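You operate a simulated robot arm through the tools that you are given. There is no shell and no other tool.

Carry out the task below with a simulated robot arm. There is one attempt and no reset: what you move stays moved.

JOB
Clip the orange terminal on the rail and lock the stop against it.
Fine: the teal knob locks the white stop; leave the other terminals where they stand.

Only the result counts: the job must be done as asked and must still hold three seconds after the hand-in. Knocking over, shifting, dropping, spilling or breaking anything else fails it.

ROBOT AND FRAMES
A 6-joint arm with a two-finger parallel gripper, fixed in place. Base frame: the origin is at the foot of the arm, x ahead of it, y to its left, z up; the work surface is at about z = 81. Units: cm, degrees, N and s.
With the tool pointing down near the work surface it reaches from about 26 to 68 cm from the base axis. Its first joint turns from -66.0 to 66.0 degrees. Payload 2.9 kg.
The tool frame sits at the grasp point between the pads (the TCP): z along the fingers, y along the line on which they close. The tips reach 3 cm beyond it. Largest opening 11 cm; finger width 2, thickness 1; the body of the gripper, 4.8 by 11.2 cm, starts 5.5 cm behind the TCP.
Orientation is told as [roll, pitch, yaw] about the base's x, y, z axes, in that order, counted from this pose: with the fingers straight down and closing along the base's y, the tool's x points along the base's -x, its y along +y and its z along -z.

CONTROLS
- The arm moves only by the tool nudge_tool. Its argument "steps" is a list of rows, each a list of 7 numbers: the shift along the base's x, y, z in m, then the turn, a rotation vector about the base's x, y, z in degrees, then the opening, from 0 (shut) to 1 (fully open). In form: [[x, y, z, rx, ry, rz, gripper], ...]. A call has 1 to 20 rows; each row is the pose to reach, as a shift and turn from the pose commanded when the call began. Each row takes 0.2 s and may step no farther than 5 cm and 8.6 degrees from the row before; otherwise, or with a gripper value out of range, the whole call is refused. Where a pose cannot be reached the arm comes as near as it can. A force on the tool above 40 N (or 10 N above the force at the start of the call, whichever is more), or a blocked arm, ends the call early, and 0.2 s more pass. Each finger travels about 10.8 cm/s and halts on what it meets, pressing with about 37 N; the grip force reading is that of the motor and also rises with nothing between the fingers. The clock runs only during rows and for 0.2 s after the last one: add rows that repeat a pose to give the fingers time. The reply holds the time, the measured pose of the TCP, the force on the tool along the base axes, the opening and the grip force, in the units named above and with some noise, with the torque about the TCP (base axes, N m) and any sound that the robot's microphone picked up, and new pictures: "pictures" is both (left out), scene, wrist or none.
- Cameras (640 x 400 px; columns grow to the right, rows downward): "scene" is fixed at [7.68, 42.4, 140.53]; the picture's right is [-0.81, -0.59, 0.00], its down [-0.21, 0.29, -0.93] and it looks along [0.55, -0.76, -0.36] (base axes); focal length 357 px, centre (320, 200). "wrist" rides on the gripper at [7.2, 1.7, -10.3] in the tool frame; the picture's right is [-0.23, 0.97, 0.00], its down [-0.76, -0.18, -0.62] and it looks along [-0.61, -0.14, 0.78] (tool axes); focal length 222 px, centre (320, 200). There is no depth. A picture from a camera that has moved, and an enlarged one, comes with that camera's place and axes in the base frame and with its lens.
- zoom(camera, box): a new picture of the part [left, top, right, bottom] of that camera's present view, enlarged. No time passes.
- finish_job(): hands the job in; it is judged then, once.

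Places have to be worked out from the pictures, the camera data and where the tool is seen. Open the gripper and draw the arm clear of the work before you hand the job in, unless the task says otherwise.

The tools are called after "Call:" by a JSON object that holds its "api" and its "payload". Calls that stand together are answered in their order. nudge_tool: Moves the arm, as the interface text tells. Its arguments: {"type":"object","properties":{"steps":{"type":"array"},"pictures":{"type":"string","enum":["both","scene","wrist","none"]}},"required":["steps"]} The other tools are called the same way: zoom (camera, box) takes an enlarged picture of a part of a camera's view; finish_job () hands the job in.

At the start:

```text
time_s: 0.0
ee_pos: [36.03, -16.9, 121.56]
tcp_rot: [0.0, 0.0, 0.0]
force: [0.1, -0.3, -0.1]
torque: [-0.02, 0.0, -0.02]
gripper_width: 11.01
finger_force: 0.1
```

scene: 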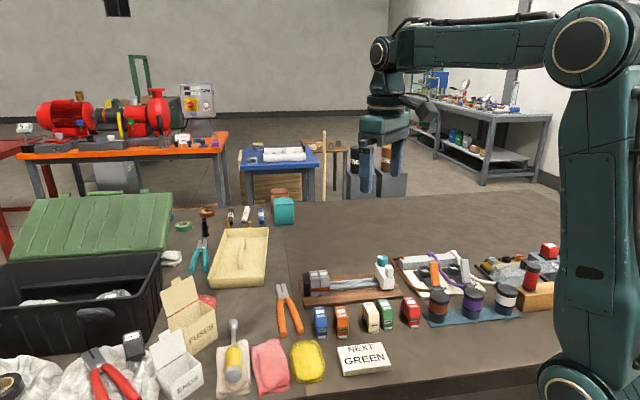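
wrist: 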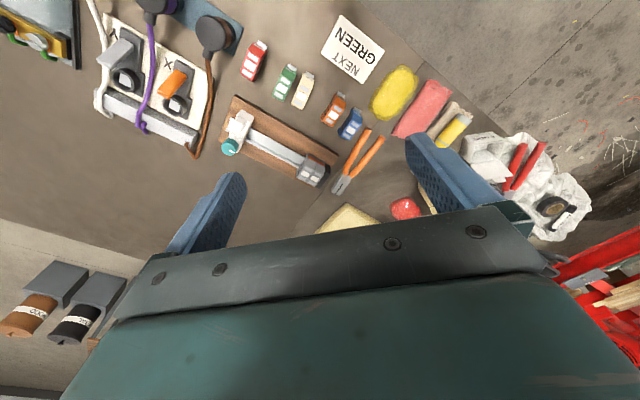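

I see a rail on a wooden board with a white stop and teal knob, and a row of terminals in front of it (blue, orange, cream, green, red). I'll zoom in on both cameras before I move. A card on the table reads "NEXT GREEN", but the job asks for orange, so I'm going with orange.

Call:
{"api": "zoom", "payload": {"camera": "scene", "box": [270, 230, 450, 345]}}

Call:
{"api": "zoom", "payload": {"camera": "wrist", "box": [200, 20, 420, 200]}}

```text
3.48 times, centred on (360, 288) of scene
camera zoom: at [7.68, 42.4, 140.53], right [-0.81, -0.59, 0.0], down [-0.21, 0.29, -0.93], along [0.55, -0.76, -0.36], focal length 1242 px, centre (181, -104)
```

zoom: 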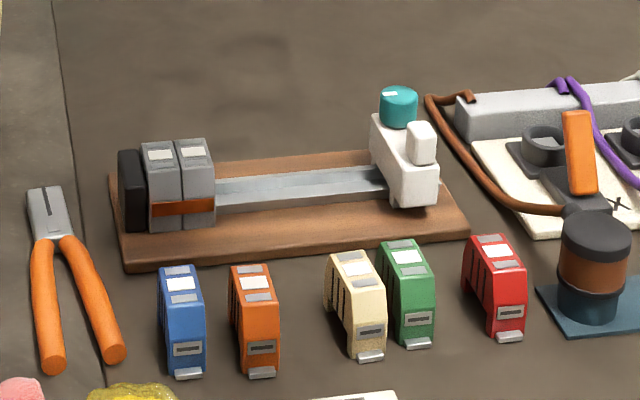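

```text
2.22 times, centred on (310, 110) of wrist
camera zoom: at [28.78, -15.25, 132.04], right [0.23, 0.97, 0.0], down [0.76, -0.18, 0.62], along [0.61, -0.14, -0.78], focal length 494 px, centre (342, 400)
```

zoom: 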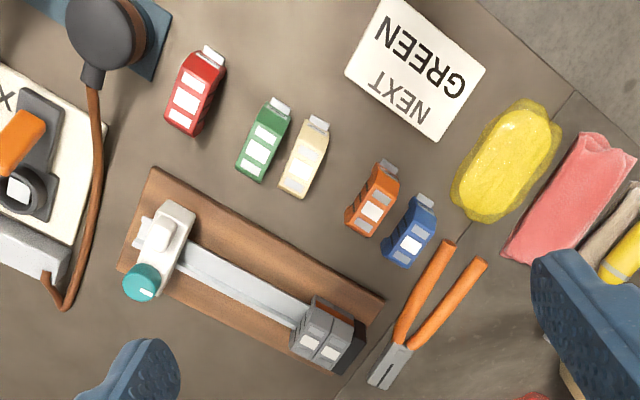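

The two views agree: the orange terminal is near (43.7, -16), and the rail runs at about 45° from around (40, -38) to (58, -20). I'll lower the open hand over clear space to get a closer look.

Call:
{"api": "nudge_tool", "payload": {"steps": [[0, -0.01, -0.045, 0, 0, 0, 1], [0, -0.02, -0.09, 0, 0, 0, 1], [0, -0.03, -0.135, 0, 0, 0, 1], [0, -0.04, -0.18, 0, 0, 0, 1], [0, -0.04, -0.18, 0, 0, 0, 1]]}}

```text
time_s: 1.2
ee_pos: [36.13, -21.21, 103.53]
tcp_rot: [0.1, 0.0, -0.1]
force: [-0.1, -0.2, 0.4]
torque: [0.02, -0.01, 0.03]
gripper_width: 11.01
finger_force: 0.0
camera wrist: at [28.86, -19.55, 114.0], right [0.23, 0.97, 0.0], down [0.76, -0.18, 0.62], along [0.61, -0.14, -0.78], focal length 222 px, centre (320, 200)
```

scene: 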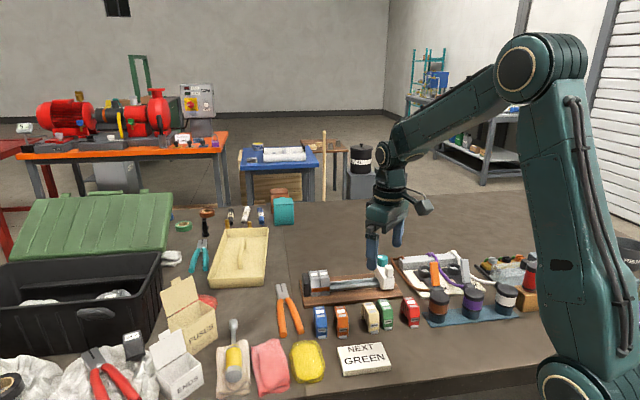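
wrist: 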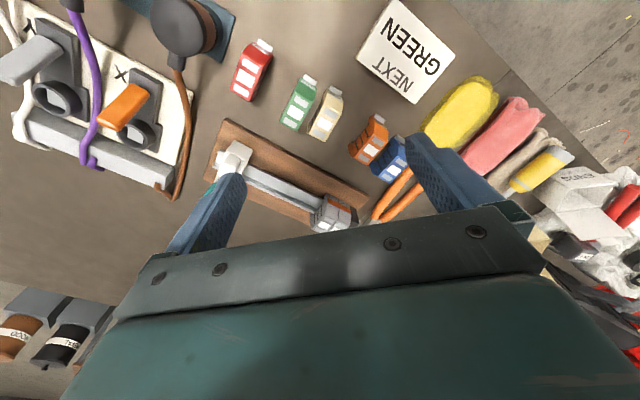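

Call:
{"api": "zoom", "payload": {"camera": "wrist", "box": [200, 60, 420, 240]}}

Call:
{"api": "zoom", "payload": {"camera": "scene", "box": [295, 245, 375, 345]}}

Call:
{"api": "zoom", "payload": {"camera": "scene", "box": [360, 245, 430, 300]}}

```text
2.22 times, centred on (310, 150) of wrist
camera zoom: at [28.86, -19.55, 114.0], right [0.23, 0.97, 0.0], down [0.76, -0.18, 0.62], along [0.61, -0.14, -0.78], focal length 494 px, centre (342, 311)
```

zoom: 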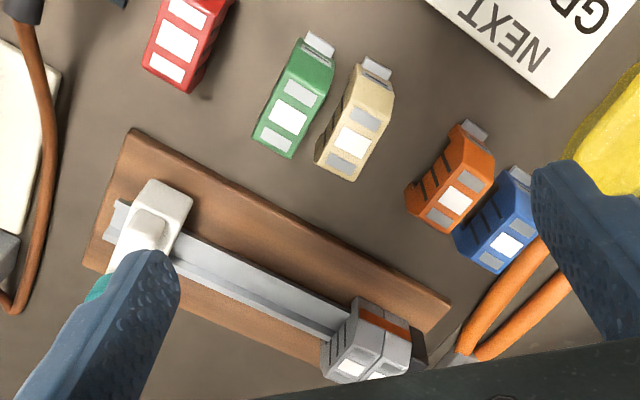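

```text
4.00 times, centred on (335, 295) of scene
camera zoom: at [7.68, 42.4, 140.53], right [-0.81, -0.59, 0.0], down [-0.21, 0.29, -0.93], along [0.55, -0.76, -0.36], focal length 1429 px, centre (260, -180)
```

zoom: 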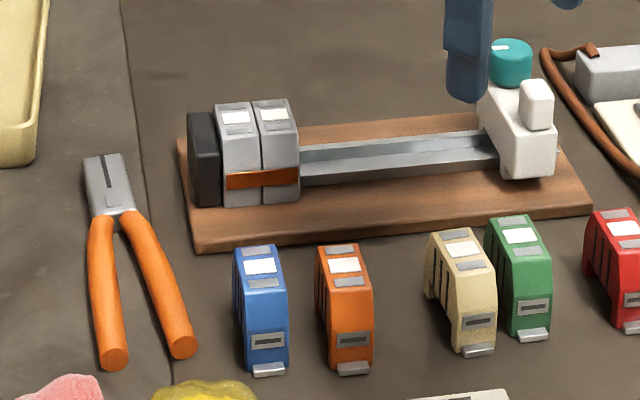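

```text
7.27 times, centred on (395, 272) of scene
camera zoom: at [7.68, 42.4, 140.53], right [-0.81, -0.59, 0.0], down [-0.21, 0.29, -0.93], along [0.55, -0.76, -0.36], focal length 2598 px, centre (-226, -327)
```

zoom: 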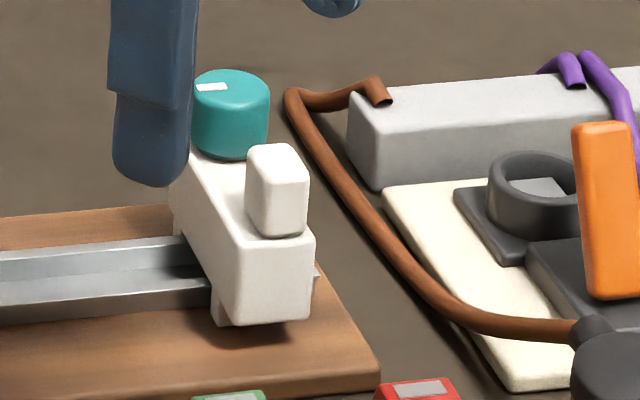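

The orange terminal's long axis runs close to across the rail, at about -46°, with its silver foot toward the arm. I'll turn the hand 45° so the fingers would close along that axis, and use the wrist camera to look closer.

Call:
{"api": "nudge_tool", "payload": {"steps": [[-0.004, -0.002, -0.01, 0, 0, 7.5, 1], [-0.008, -0.004, -0.02, 0, 0, 15, 1], [-0.012, -0.006, -0.03, 0, 0, 22.5, 1], [-0.016, -0.008, -0.04, 0, 0, 30, 1], [-0.02, -0.01, -0.05, 0, 0, 37.5, 1], [-0.026, -0.012, -0.055, 0, 0, 45, 1], [-0.026, -0.012, -0.055, 0, 0, 45, 1]]}}

```text
time_s: 2.8
ee_pos: [33.38, -22.2, 98.08]
tcp_rot: [0.1, 0.1, 45.1]
force: [0.1, -1.2, -0.1]
torque: [0.0, 0.04, -0.01]
gripper_width: 10.98
finger_force: 0.0
camera wrist: at [27.1, -26.15, 108.61], right [-0.53, 0.85, 0.0], down [0.66, 0.41, 0.62], along [0.53, 0.33, -0.78], focal length 222 px, centre (320, 200)
```

scene: 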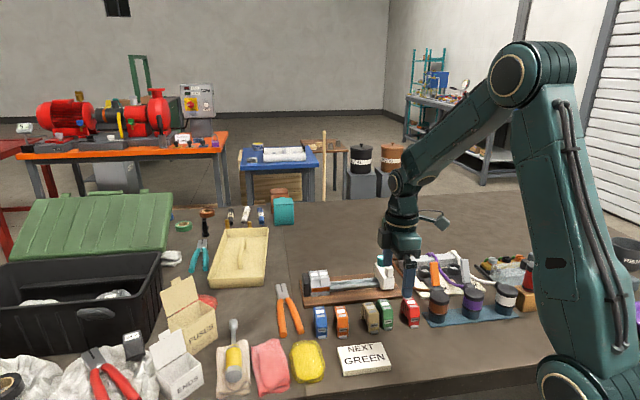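
wrist: 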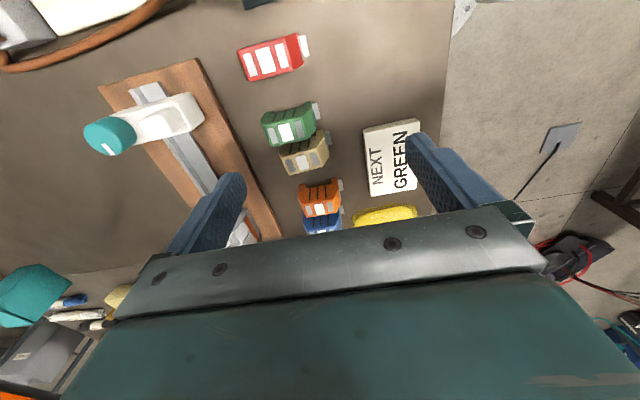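

Call:
{"api": "zoom", "payload": {"camera": "wrist", "box": [220, 20, 400, 240]}}

Call:
{"api": "zoom", "payload": {"camera": "wrist", "box": [80, 50, 280, 250]}}

```text
1.82 times, centred on (310, 130) of wrist
camera zoom: at [27.1, -26.15, 108.61], right [-0.53, 0.85, 0.0], down [0.66, 0.41, 0.62], along [0.53, 0.33, -0.78], focal length 404 px, centre (338, 327)
```

zoom: 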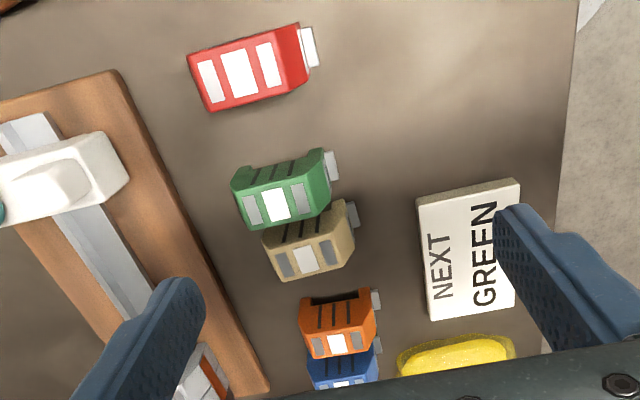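

```text
2.00 times, centred on (180, 150) of wrist
camera zoom: at [27.1, -26.15, 108.61], right [-0.53, 0.85, 0.0], down [0.66, 0.41, 0.62], along [0.53, 0.33, -0.78], focal length 444 px, centre (600, 300)
```

zoom: 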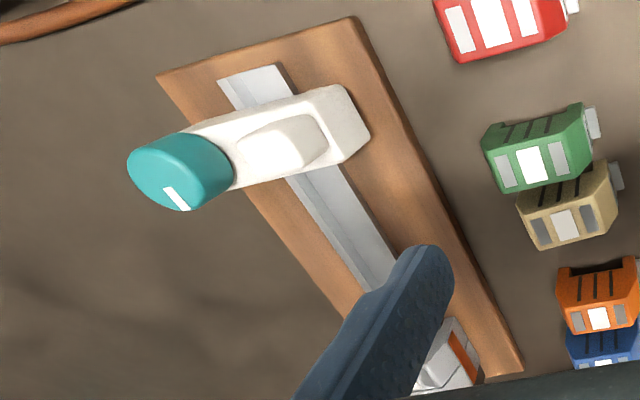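

The orange terminal has a flat top, a rail recess below, and its foot pointing toward (-x, +y), the same as the seated gray ones. I'll hover right above it for exact alignment.

Call:
{"api": "nudge_tool", "payload": {"steps": [[0.035, 0.02, 0, 0, 0, 0, 0.8], [0.07, 0.04, 0, 0, 0, 0, 0.8], [0.103, 0.062, -0.01, 0, 0, 0, 0.8], [0.103, 0.062, -0.03, 0, 0, 0, 0.8], [0.103, 0.062, -0.03, 0, 0, 0, 0.8]]}}

Call:
{"api": "zoom", "payload": {"camera": "wrist", "box": [220, 40, 420, 200]}}

Call:
{"api": "zoom", "payload": {"camera": "scene", "box": [290, 240, 420, 345]}}

```text
time_s: 4.0
ee_pos: [43.96, -15.92, 95.1]
tcp_rot: [0.0, 0.0, 44.9]
force: [0.6, 0.4, 0.2]
torque: [-0.03, -0.01, -0.02]
gripper_width: 8.79
finger_force: 0.1
camera wrist: at [37.61, -19.85, 105.64], right [-0.53, 0.85, 0.0], down [0.66, 0.41, 0.62], along [0.53, 0.33, -0.78], focal length 222 px, centre (320, 200)
```

scene: 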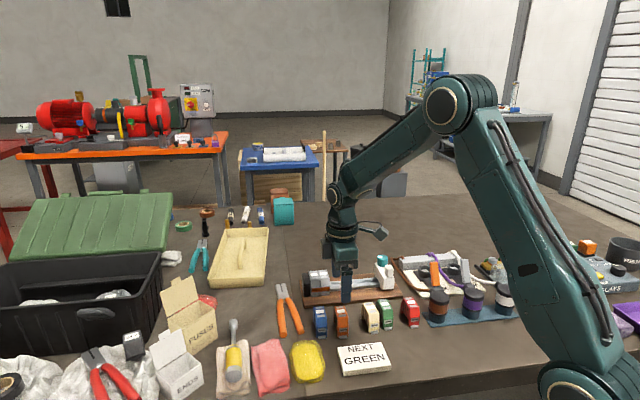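
wrist: 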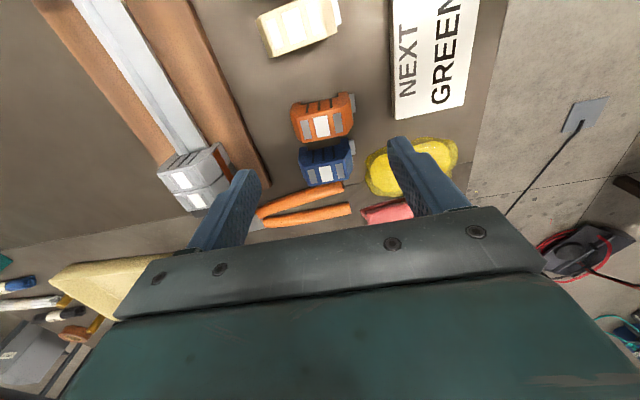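

```text
2.50 times, centred on (320, 120) of wrist
camera zoom: at [37.61, -19.85, 105.64], right [-0.53, 0.85, 0.0], down [0.66, 0.41, 0.62], along [0.53, 0.33, -0.78], focal length 555 px, centre (320, 400)
```

zoom: 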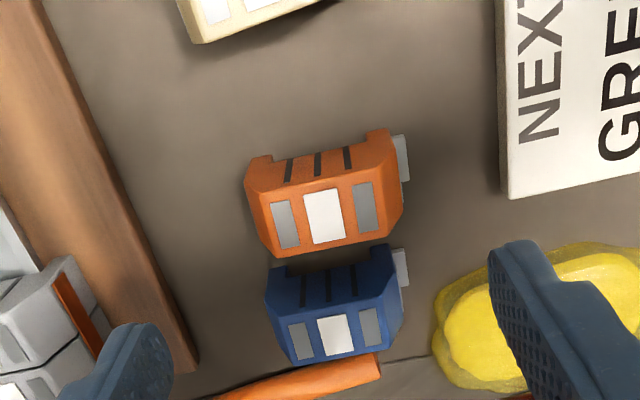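

```text
3.81 times, centred on (355, 292) of scene
camera zoom: at [7.68, 42.4, 140.53], right [-0.81, -0.59, 0.0], down [-0.21, 0.29, -0.93], along [0.55, -0.76, -0.36], focal length 1361 px, centre (187, -152)
```

zoom: 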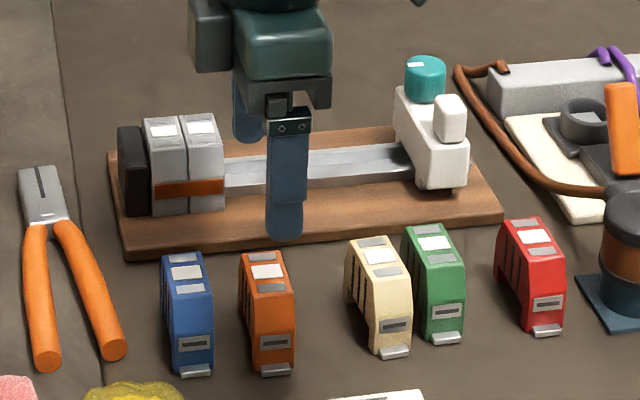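

Seen from here, the orange terminal is centred under the tool to within about 3 mm, aligned to about 1°, 2.25 cm thick and about 4.8 cm tall. Blue sits close beside it, so gripping by the ends is right. Before grasping, I'll hover over the seat on the rail and measure it.

Call:
{"api": "nudge_tool", "payload": {"steps": [[0.02, -0.025, 0.02, 0, 0, 0, 0.8], [0.05, -0.06, 0.03, 0, 0, 0, 0.8], [0.075, -0.09, 0.03, 0, 0, 0, 0.8], [0.09, -0.106, 0.02, 0, 0, 0, 0.8], [0.09, -0.106, 0.02, 0, 0, 0, 0.8]]}}

Call:
{"api": "zoom", "payload": {"camera": "wrist", "box": [220, 20, 420, 200]}}

```text
time_s: 5.2
ee_pos: [52.69, -26.51, 97.15]
tcp_rot: [0.1, 0.0, 44.9]
force: [0.0, 0.0, 0.3]
torque: [0.01, 0.02, 0.01]
gripper_width: 8.79
finger_force: 0.0
camera wrist: at [46.53, -30.5, 107.52], right [-0.53, 0.85, 0.0], down [0.66, 0.41, 0.62], along [0.53, 0.33, -0.78], focal length 222 px, centre (320, 200)
```

scene: 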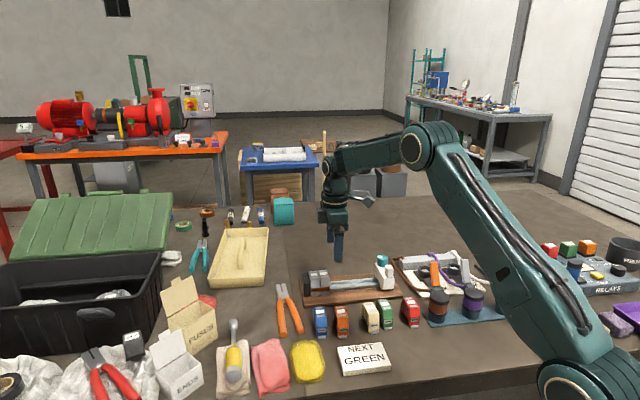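
wrist: 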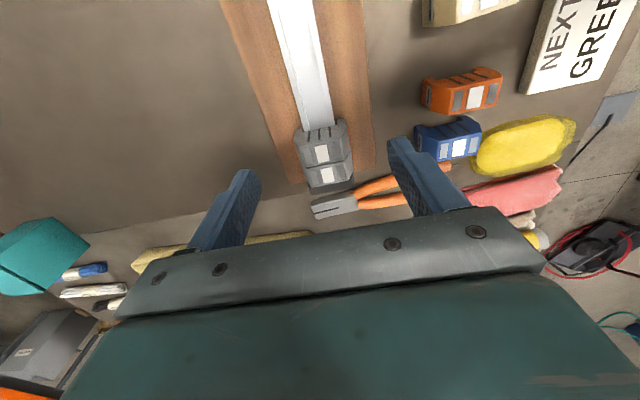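

```text
2.22 times, centred on (320, 110) of wrist
camera zoom: at [46.53, -30.5, 107.52], right [-0.53, 0.85, 0.0], down [0.66, 0.41, 0.62], along [0.53, 0.33, -0.78], focal length 494 px, centre (320, 400)
```

zoom: 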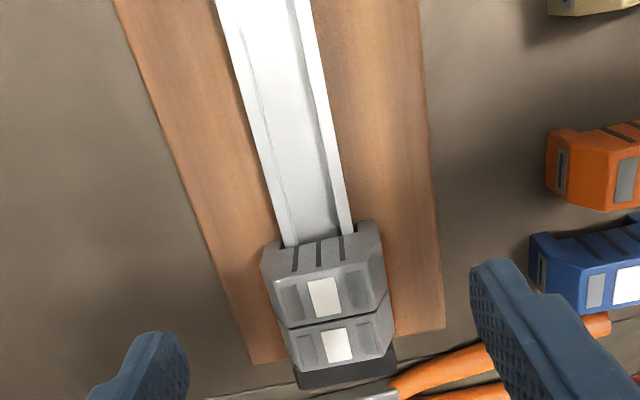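

The rail is about 3.4 cm wide and runs parallel to the tool at this yaw. The nearest gray terminal's face is about 1.6 cm beyond the TCP, so the seat centre is near (53.2, -26.5). Next I'll go back over the orange terminal, centre on its body and descend to grip its ends.

Call:
{"api": "nudge_tool", "payload": {"steps": [[-0.023, 0.027, 0, 0, 0, 0, 0.8], [-0.046, 0.054, 0, 0, 0, 0, 0.8], [-0.069, 0.081, 0, 0, 0, 0, 0.8], [-0.0914, 0.1074, 0, 0, 0, 0, 0.8], [-0.0914, 0.1074, -0.04, 0, 0, 0, 0.8], [-0.0914, 0.1074, -0.07, 0, 0, 0, 0.8], [-0.0914, 0.1074, -0.07, 0, 0, 0, 0.8]]}}

Call:
{"api": "zoom", "payload": {"camera": "wrist", "box": [220, 40, 420, 240]}}

Call:
{"api": "zoom", "payload": {"camera": "scene", "box": [290, 240, 420, 345]}}

```text
time_s: 6.8
ee_pos: [43.59, -15.96, 90.1]
tcp_rot: [0.0, 0.0, 45.0]
force: [0.7, 0.0, -0.2]
torque: [0.0, 0.01, -0.01]
gripper_width: 8.81
finger_force: 0.0
camera wrist: at [37.25, -19.87, 100.62], right [-0.53, 0.85, 0.0], down [0.66, 0.41, 0.62], along [0.53, 0.33, -0.78], focal length 222 px, centre (320, 200)
```

scene: 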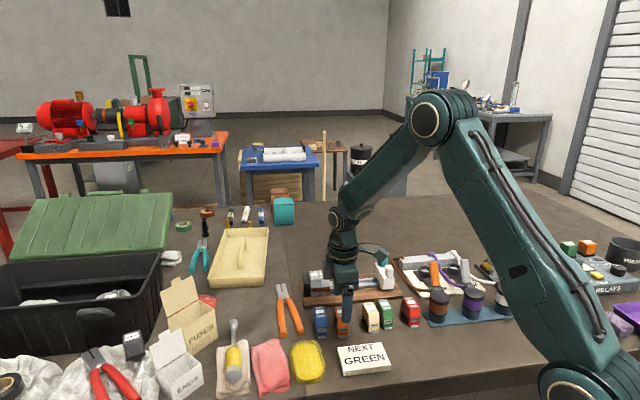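
wrist: 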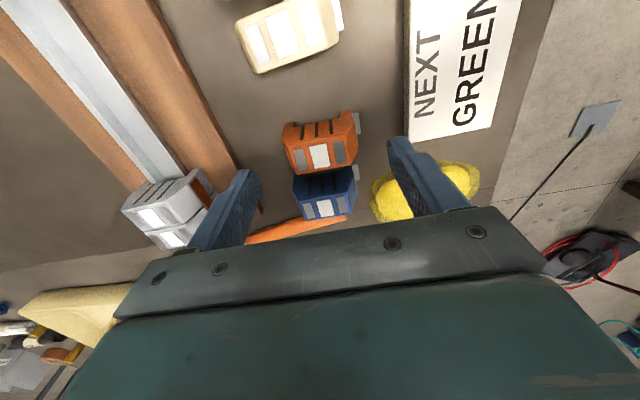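

```text
2.00 times, centred on (320, 140) of wrist
camera zoom: at [37.25, -19.87, 100.62], right [-0.53, 0.85, 0.0], down [0.66, 0.41, 0.62], along [0.53, 0.33, -0.78], focal length 444 px, centre (320, 320)
```

zoom: 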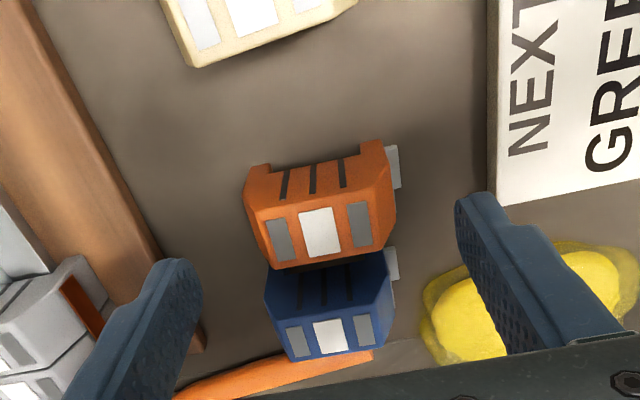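

```text
3.81 times, centred on (355, 292) of scene
camera zoom: at [7.68, 42.4, 140.53], right [-0.81, -0.59, 0.0], down [-0.21, 0.29, -0.93], along [0.55, -0.76, -0.36], focal length 1361 px, centre (187, -152)
```

zoom: 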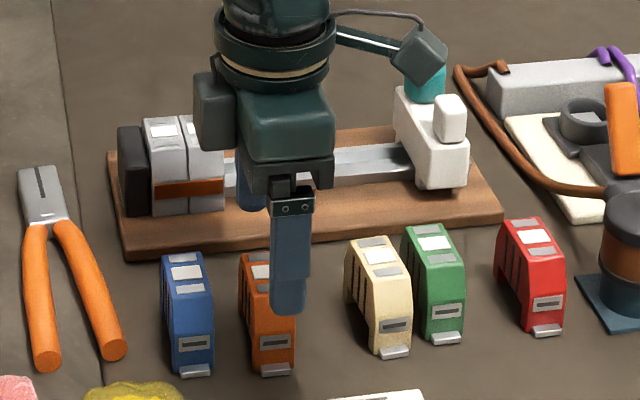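

The terminal is centred along the fingers but sits about 0.18 cm off across them. I'll correct that, descend so the tips end just above the foot tab, and check the force.

Call:
{"api": "nudge_tool", "payload": {"steps": [[0.0013, 0.0013, -0.01, 0, 0, 0, 0.75], [0.0013, 0.0013, -0.03, 0, 0, 0, 0.75], [0.0013, 0.0013, -0.045, 0, 0, 0, 0.75], [0.0013, 0.0013, -0.0492, 0, 0, 0, 0.75], [0.0013, 0.0013, -0.0492, 0, 0, 0, 0.75]]}}

Call:
{"api": "zoom", "payload": {"camera": "wrist", "box": [200, 80, 440, 260]}}

Call:
{"api": "zoom", "payload": {"camera": "scene", "box": [290, 240, 420, 345]}}

```text
time_s: 8.0
ee_pos: [43.76, -15.63, 85.28]
tcp_rot: [-0.1, 0.0, 45.0]
force: [0.4, -0.2, 0.6]
torque: [-0.04, -0.01, 0.03]
gripper_width: 8.25
finger_force: 0.0
camera wrist: at [37.45, -19.6, 95.68], right [-0.53, 0.85, 0.0], down [0.66, 0.41, 0.62], along [0.53, 0.33, -0.78], focal length 222 px, centre (320, 200)
```

scene: 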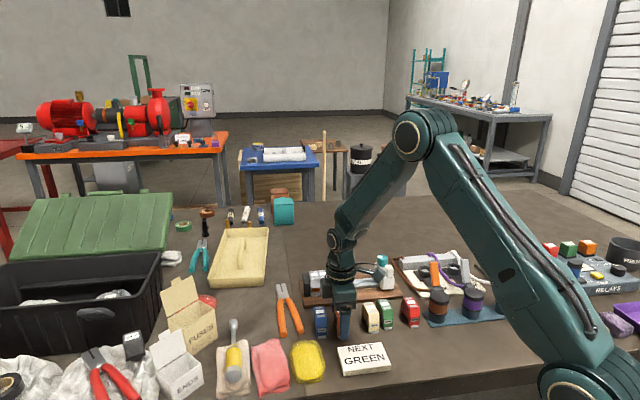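
wrist: 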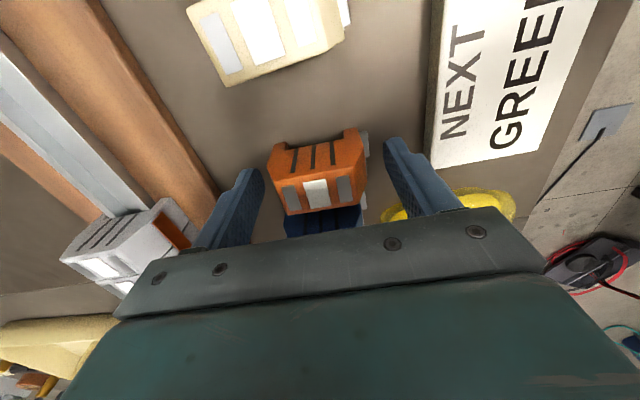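

```text
2.22 times, centred on (320, 170) of wrist
camera zoom: at [37.45, -19.6, 95.68], right [-0.53, 0.85, 0.0], down [0.66, 0.41, 0.62], along [0.53, 0.33, -0.78], focal length 494 px, centre (320, 267)
```

zoom: 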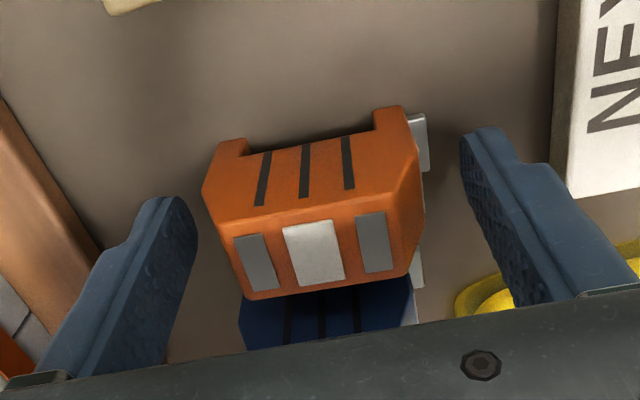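

```text
3.81 times, centred on (355, 292) of scene
camera zoom: at [7.68, 42.4, 140.53], right [-0.81, -0.59, 0.0], down [-0.21, 0.29, -0.93], along [0.55, -0.76, -0.36], focal length 1361 px, centre (187, -152)
```

zoom: 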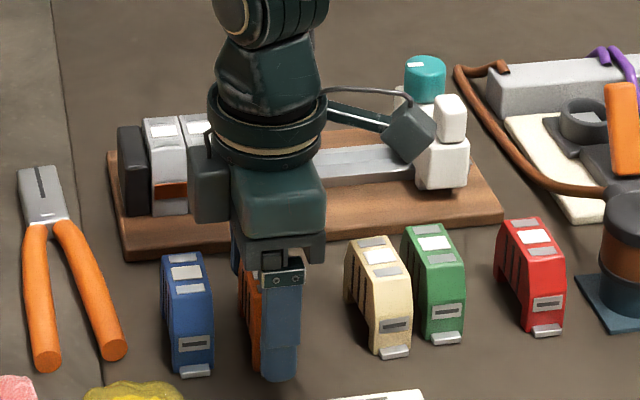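

Both fingers straddle the orange terminal, clear of blue and above the foot tab. I'll close gently.

Call:
{"api": "nudge_tool", "payload": {"steps": [[0, 0, 0, 0, 0, 0, 0.65], [0, 0, 0, 0, 0, 0, 0.58], [0, 0, 0, 0, 0, 0, 0.53], [0, 0, 0, 0, 0, 0, 0.45], [0, 0, 0, 0, 0, 0, 0.3], [0, 0, 0, 0, 0, 0, 0.3]]}}

Call:
{"api": "zoom", "payload": {"camera": "wrist", "box": [200, 80, 440, 260]}}

```text
time_s: 9.4
ee_pos: [43.71, -15.61, 85.33]
tcp_rot: [0.0, -0.1, 45.1]
force: [1.0, -0.2, 1.1]
torque: [-0.03, -0.01, 0.03]
gripper_width: 5.75
finger_force: 37.2
camera wrist: at [37.45, -19.6, 95.69], right [-0.53, 0.85, 0.0], down [0.66, 0.41, 0.62], along [0.53, 0.33, -0.78], focal length 222 px, centre (320, 200)
```

scene: 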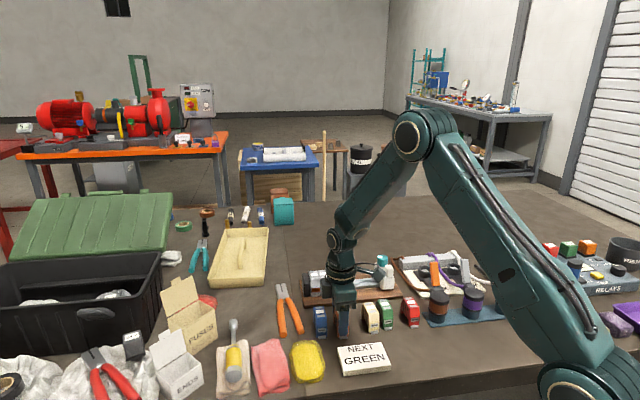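
wrist: 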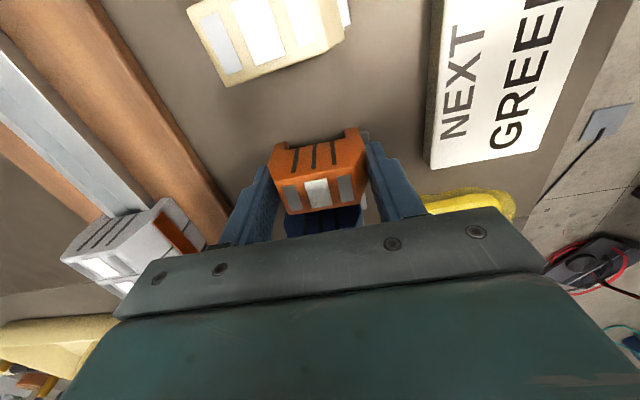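

```text
2.22 times, centred on (320, 170) of wrist
camera zoom: at [37.45, -19.6, 95.69], right [-0.53, 0.85, 0.0], down [0.66, 0.41, 0.62], along [0.53, 0.33, -0.78], focal length 494 px, centre (320, 267)
```

zoom: 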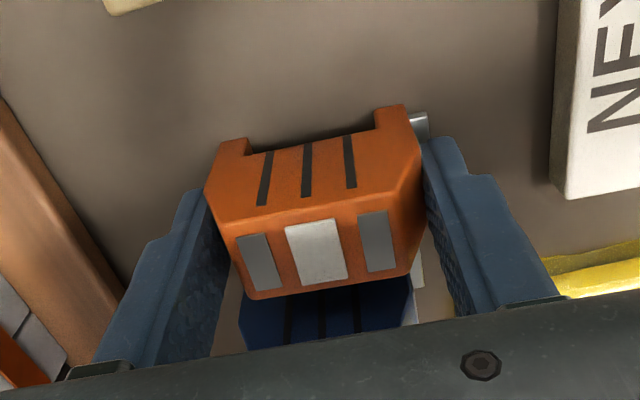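

The grip is firm: 5.75 cm wide at 37 N. I'll lift straight up, then carry it over the rail next to the grays, staying high.

Call:
{"api": "nudge_tool", "payload": {"steps": [[0, 0, 0.01, 0, 0, 0, 0.3], [0, 0, 0.03, 0, 0, 0, 0.3], [0, 0, 0.06, 0, 0, 0, 0.3], [0, 0, 0.09, 0, 0, 0, 0.3], [0.02, -0.024, 0.09, 0, 0, 0, 0.3], [0.045, -0.05, 0.09, 0, 0, 0, 0.3], [0.07, -0.08, 0.09, 0, 0, 0, 0.3], [0.0945, -0.109, 0.09, 0, 0, 0, 0.3], [0.0945, -0.109, 0.07, 0, 0, 0, 0.3], [0.0945, -0.109, 0.07, 0, 0, 0, 0.3]]}}

Call:
{"api": "zoom", "payload": {"camera": "wrist", "box": [200, 60, 440, 240]}}

Call:
{"api": "zoom", "payload": {"camera": "scene", "box": [290, 220, 420, 345]}}

```text
time_s: 11.6
ee_pos: [53.17, -26.6, 92.24]
tcp_rot: [0.0, -0.1, 44.9]
force: [0.0, -0.1, -1.1]
torque: [-0.01, -0.01, 0.0]
gripper_width: 5.76
finger_force: 37.1
camera wrist: at [46.92, -30.54, 102.66], right [-0.53, 0.85, 0.0], down [0.66, 0.41, 0.62], along [0.53, 0.33, -0.78], focal length 222 px, centre (320, 200)
```

scene: 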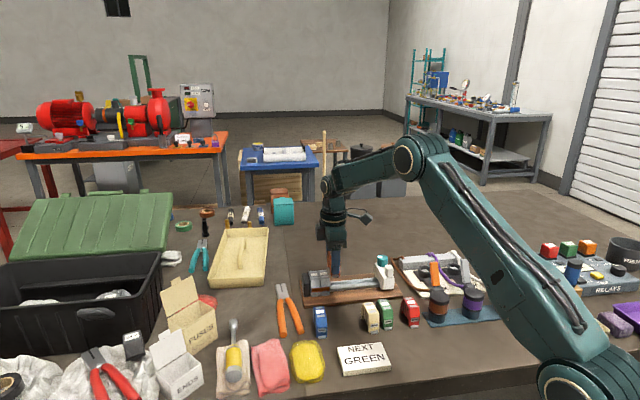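
wrist: 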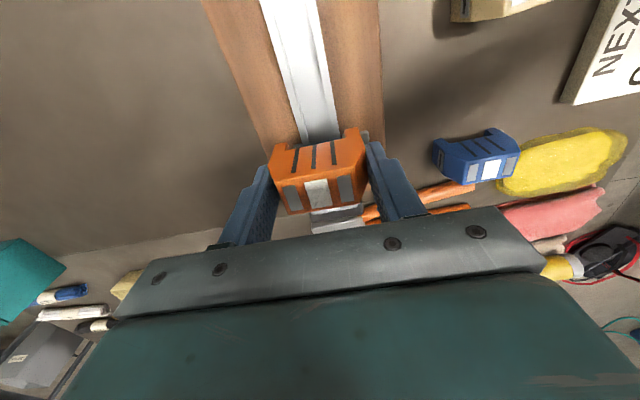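

```text
2.22 times, centred on (320, 150) of wrist
camera zoom: at [46.92, -30.54, 102.66], right [-0.53, 0.85, 0.0], down [0.66, 0.41, 0.62], along [0.53, 0.33, -0.78], focal length 494 px, centre (320, 311)
```

zoom: 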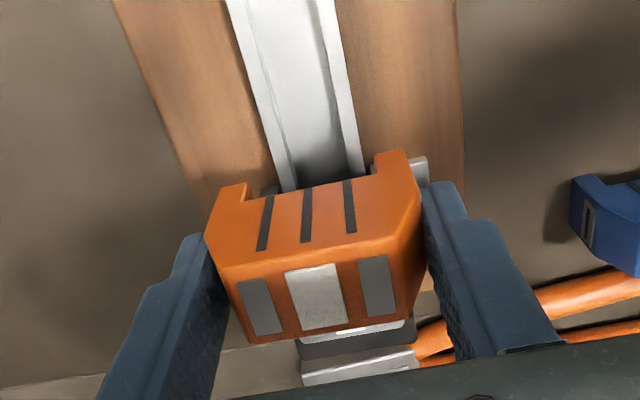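

```text
3.20 times, centred on (355, 282) of scene
camera zoom: at [7.68, 42.4, 140.53], right [-0.81, -0.59, 0.0], down [-0.21, 0.29, -0.93], along [0.55, -0.76, -0.36], focal length 1143 px, centre (208, -64)
```

zoom: 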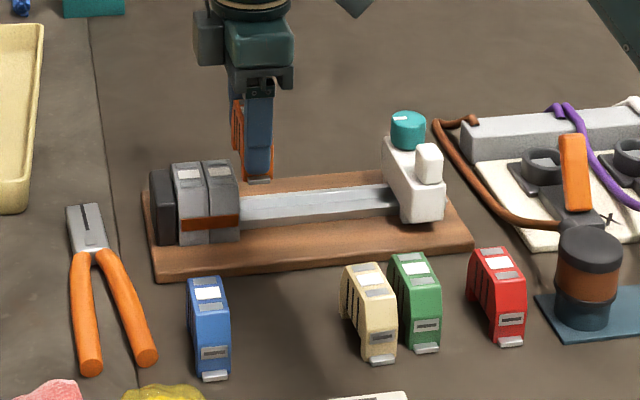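

The rail is centred under the terminal. Its label lines up with the gray ones, with about 2 mm of gap to the gray face and roughly 1.3° of yaw error. I'll correct the yaw and lower to just above the rail.

Call:
{"api": "nudge_tool", "payload": {"steps": [[0, 0, -0.015, 0, 0, -1.3, 0.3], [0, 0, -0.03, 0, 0, -1.3, 0.3], [0, 0, -0.037, 0, 0, -1.3, 0.3], [0, 0, -0.037, 0, 0, -1.3, 0.3]]}}

Call:
{"api": "zoom", "payload": {"camera": "wrist", "box": [200, 60, 440, 240]}}

Call:
{"api": "zoom", "payload": {"camera": "scene", "box": [290, 240, 410, 320]}}

```text
time_s: 12.6
ee_pos: [53.2, -26.67, 88.26]
tcp_rot: [0.1, 0.0, 43.7]
force: [-0.1, 0.4, -0.4]
torque: [0.01, 0.01, 0.01]
gripper_width: 5.73
finger_force: 37.2
camera wrist: at [46.79, -30.44, 98.83], right [-0.51, 0.86, 0.0], down [0.67, 0.4, 0.62], along [0.54, 0.32, -0.78], focal length 222 px, centre (320, 200)
```

scene: 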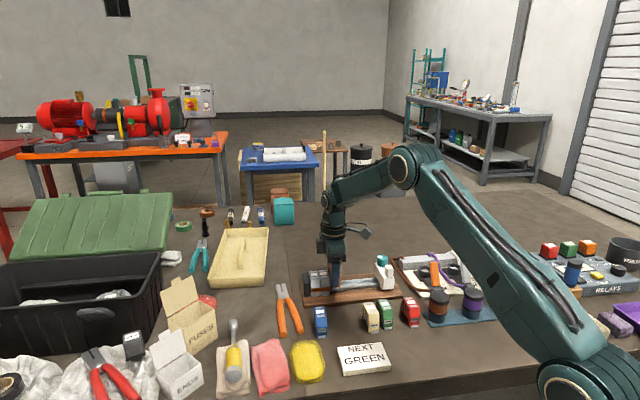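
wrist: 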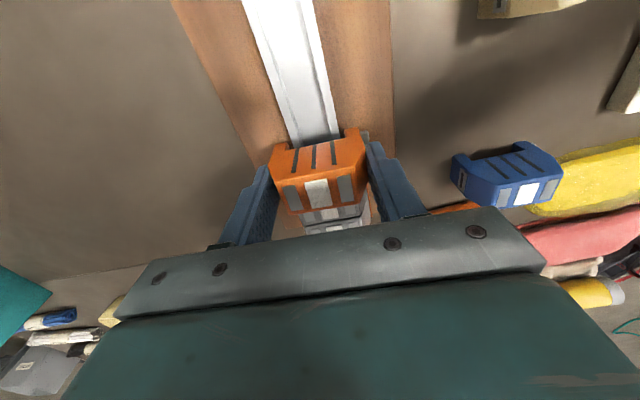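

```text
2.22 times, centred on (320, 150) of wrist
camera zoom: at [46.79, -30.44, 98.83], right [-0.51, 0.86, 0.0], down [0.67, 0.4, 0.62], along [0.54, 0.32, -0.78], focal length 494 px, centre (320, 311)
```

zoom: 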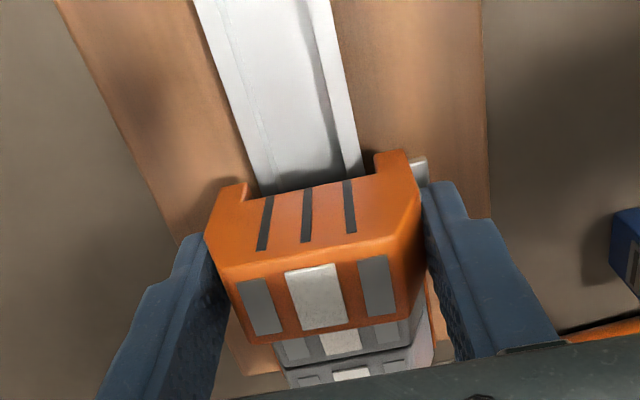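

```text
5.00 times, centred on (350, 280) of scene
camera zoom: at [7.68, 42.4, 140.53], right [-0.81, -0.59, 0.0], down [-0.21, 0.29, -0.93], along [0.55, -0.76, -0.36], focal length 1786 px, centre (170, -200)
```

zoom: 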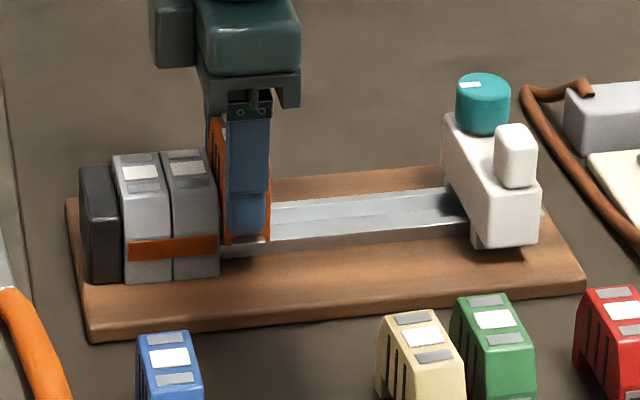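

The terminal's notch straddles the rail with no contact so far. I'll lower in small steps and watch the force and sound.

Call:
{"api": "nudge_tool", "payload": {"steps": [[0.0004, -0.0004, -0.003, 0, 0, 0, 0.3], [0.0004, -0.0004, -0.006, 0, 0, 0, 0.3], [0.0004, -0.0004, -0.009, 0, 0, 0, 0.3], [0.0004, -0.0004, -0.009, 0, 0, 0, 0.3]], "pictures": "none"}}

```text
time_s: 13.6
ee_pos: [53.12, -26.64, 87.54]
tcp_rot: [0.0, 0.0, 43.7]
force: [0.6, -0.3, -0.5]
torque: [0.0, -0.02, -0.01]
gripper_width: 5.72
finger_force: 36.7
```

No contact yet at z = 87.5. I'll keep going down in small steps.

Call:
{"api": "nudge_tool", "payload": {"steps": [[0, 0, -0.0025, 0, 0, 0, 0.3], [0, 0, -0.005, 0, 0, 0, 0.3], [0, 0, -0.0075, 0, 0, 0, 0.3], [0, 0, -0.0075, 0, 0, 0, 0.3]]}}

Call:
{"api": "zoom", "payload": {"camera": "scene", "box": [290, 240, 410, 320]}}

Call:
{"api": "zoom", "payload": {"camera": "wrist", "box": [200, 60, 440, 240]}}

```text
time_s: 14.6
ee_pos: [53.17, -26.6, 86.84]
tcp_rot: [0.0, 0.1, 43.8]
force: [-0.3, 0.2, -0.3]
torque: [-0.01, -0.02, 0.03]
gripper_width: 5.72
finger_force: 37.0
camera wrist: at [46.8, -30.39, 97.25], right [-0.51, 0.86, 0.0], down [0.67, 0.4, 0.62], along [0.54, 0.32, -0.78], focal length 222 px, centre (320, 200)
```

scene: 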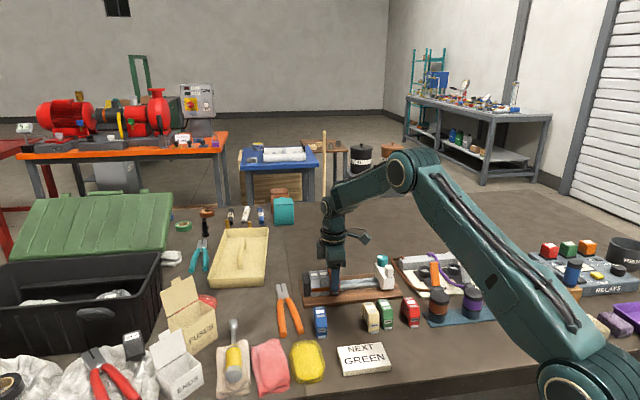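
wrist: 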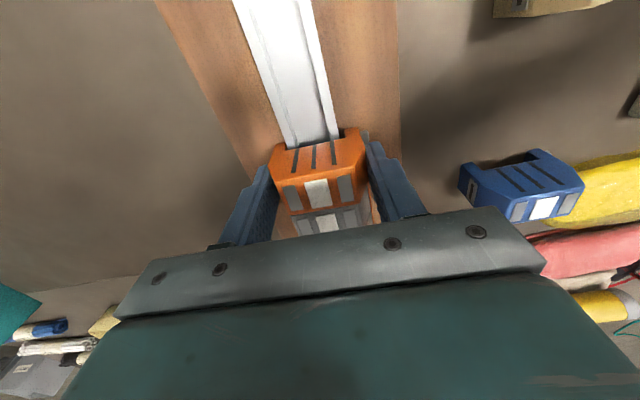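

```text
5.00 times, centred on (350, 280) of scene
camera zoom: at [7.68, 42.4, 140.53], right [-0.81, -0.59, 0.0], down [-0.21, 0.29, -0.93], along [0.55, -0.76, -0.36], focal length 1786 px, centre (170, -200)
```

zoom: 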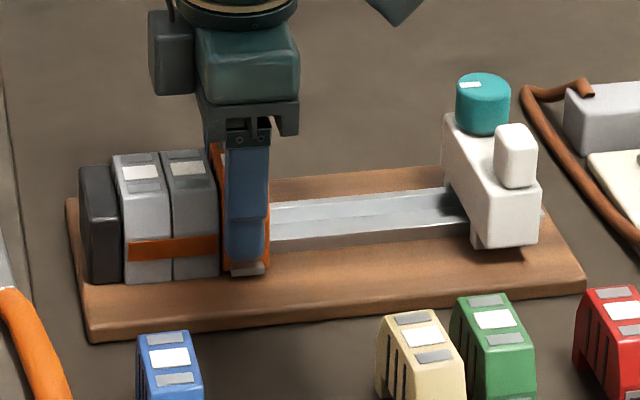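

```text
2.22 times, centred on (320, 150) of wrist
camera zoom: at [46.8, -30.39, 97.25], right [-0.51, 0.86, 0.0], down [0.67, 0.4, 0.62], along [0.54, 0.32, -0.78], focal length 494 px, centre (320, 311)
```

zoom: 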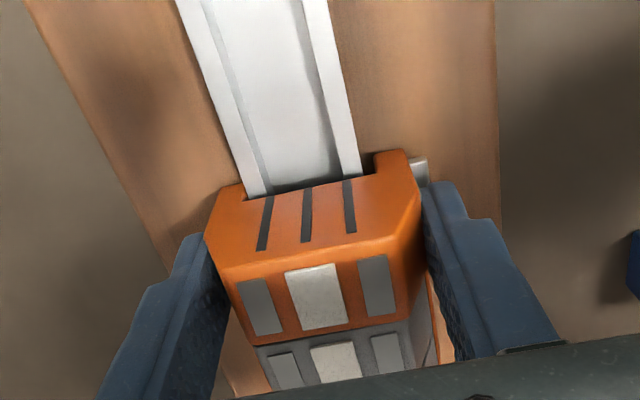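

There's still no contact. The foot side has a small gap and the hook side is close to the rail, which matches how the grays sit. I'll continue down slowly until it meets resistance or clicks.

Call:
{"api": "nudge_tool", "payload": {"steps": [[0, 0, -0.0015, 0, 0, 0, 0.3], [0, 0, -0.003, 0, 0, 0, 0.3], [0, 0, -0.0045, 0, 0, 0, 0.3], [0, 0, -0.0045, 0, 0, 0, 0.3]]}}

Call:
{"api": "zoom", "payload": {"camera": "scene", "box": [290, 240, 410, 320]}}

Call:
{"api": "zoom", "payload": {"camera": "wrist", "box": [200, 60, 440, 240]}}

```text
time_s: 15.6
ee_pos: [53.19, -26.55, 86.59]
tcp_rot: [-0.1, -0.1, 43.8]
force: [2.3, -0.8, 2.8]
torque: [0.0, -0.04, -0.03]
gripper_width: 5.73
finger_force: 37.2
camera wrist: at [46.77, -30.4, 96.89], right [-0.51, 0.86, 0.0], down [0.67, 0.4, 0.62], along [0.54, 0.32, -0.78], focal length 222 px, centre (320, 200)
```

scene: 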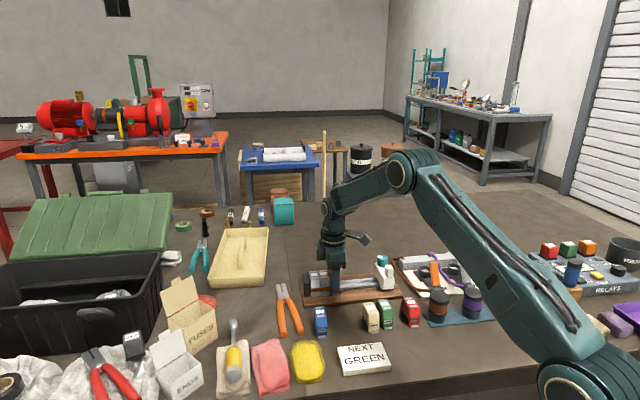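
wrist: 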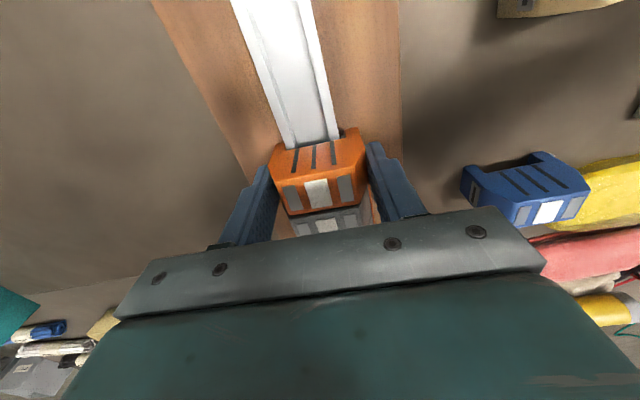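

```text
5.00 times, centred on (350, 280) of scene
camera zoom: at [7.68, 42.4, 140.53], right [-0.81, -0.59, 0.0], down [-0.21, 0.29, -0.93], along [0.55, -0.76, -0.36], focal length 1786 px, centre (170, -200)
```

zoom: 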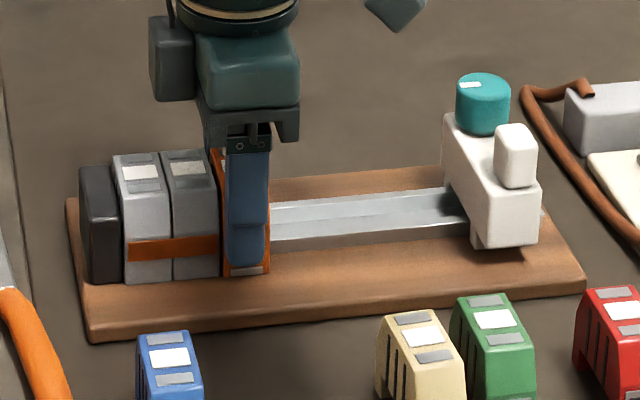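

```text
2.22 times, centred on (320, 150) of wrist
camera zoom: at [46.77, -30.4, 96.89], right [-0.51, 0.86, 0.0], down [0.67, 0.4, 0.62], along [0.54, 0.32, -0.78], focal length 494 px, centre (320, 311)
```

zoom: 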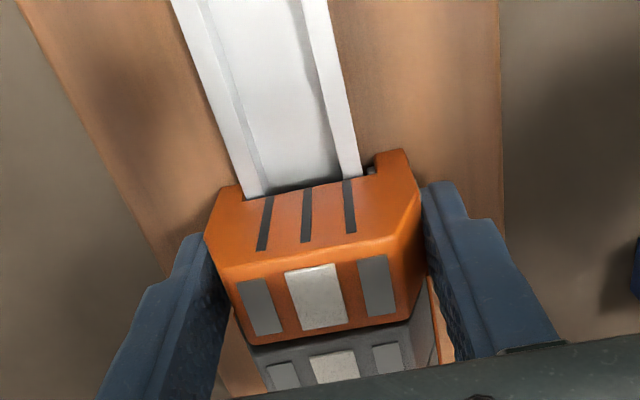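

First light contact: the force reads 2.8 N and the latch now shows inside the notch next to the rail. I'll press further, in small steps.

Call:
{"api": "nudge_tool", "payload": {"steps": [[0, 0, -0.0015, 0, 0, 0, 0.3], [0, 0, -0.003, 0, 0, 0, 0.3], [0, 0, -0.0045, 0, 0, 0, 0.3], [0, 0, -0.0045, 0, 0, 0, 0.3]]}}

Call:
{"api": "zoom", "payload": {"camera": "scene", "box": [290, 240, 410, 320]}}

Call:
{"api": "zoom", "payload": {"camera": "wrist", "box": [200, 60, 440, 240]}}

```text
time_s: 16.4
ee_pos: [53.13, -26.7, 86.57]
tcp_rot: [0.0, 0.0, 43.6]
force: [-2.7, 1.7, 3.8]
torque: [-0.01, 0.02, -0.03]
gripper_width: 5.74
finger_force: 37.0
stopped in row 3: the force on the tool passed its limit at 42 N (the readings are from after the stop); the commanded pose is now the measured one
camera wrist: at [46.84, -30.42, 96.87], right [-0.51, 0.86, 0.0], down [0.67, 0.4, 0.62], along [0.54, 0.32, -0.78], focal length 222 px, centre (320, 200)
```

scene: 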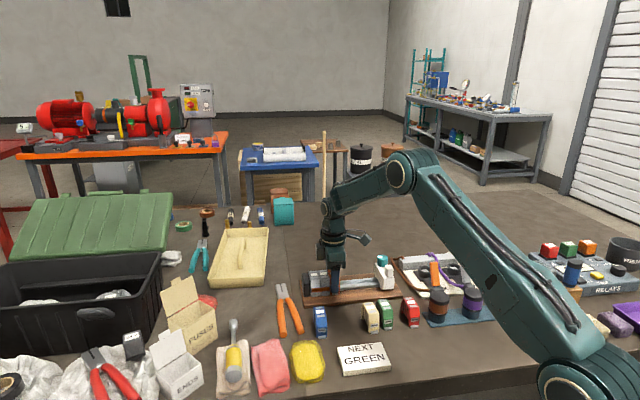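
wrist: 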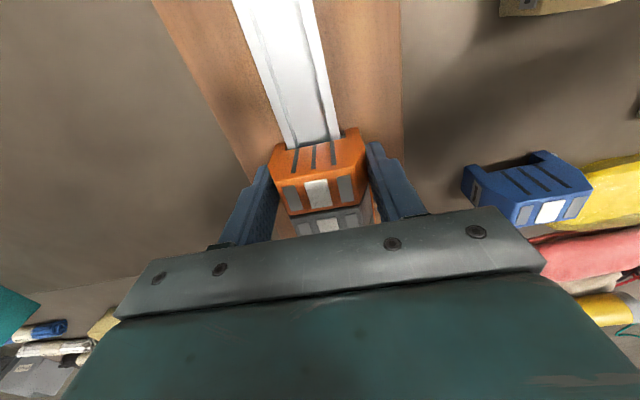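

```text
5.00 times, centred on (350, 280) of scene
camera zoom: at [7.67, 42.41, 140.53], right [-0.81, -0.59, 0.0], down [-0.21, 0.29, -0.93], along [0.55, -0.76, -0.36], focal length 1786 px, centre (170, -200)
```

zoom: 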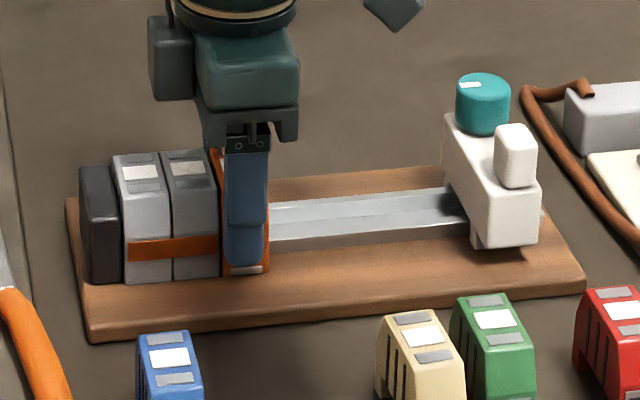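

```text
2.22 times, centred on (320, 150) of wrist
camera zoom: at [46.84, -30.42, 96.87], right [-0.51, 0.86, 0.0], down [0.67, 0.4, 0.62], along [0.54, 0.32, -0.78], focal length 494 px, centre (320, 311)
```

zoom: 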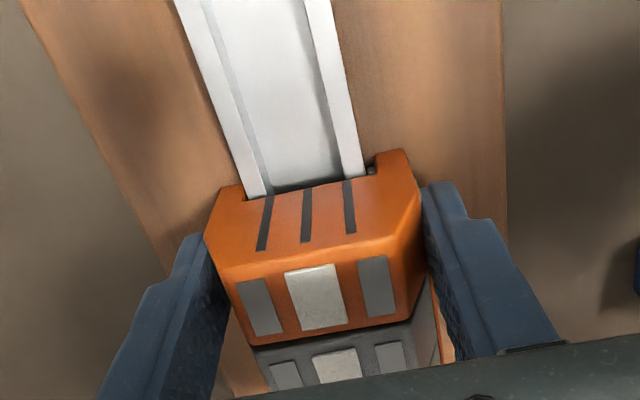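

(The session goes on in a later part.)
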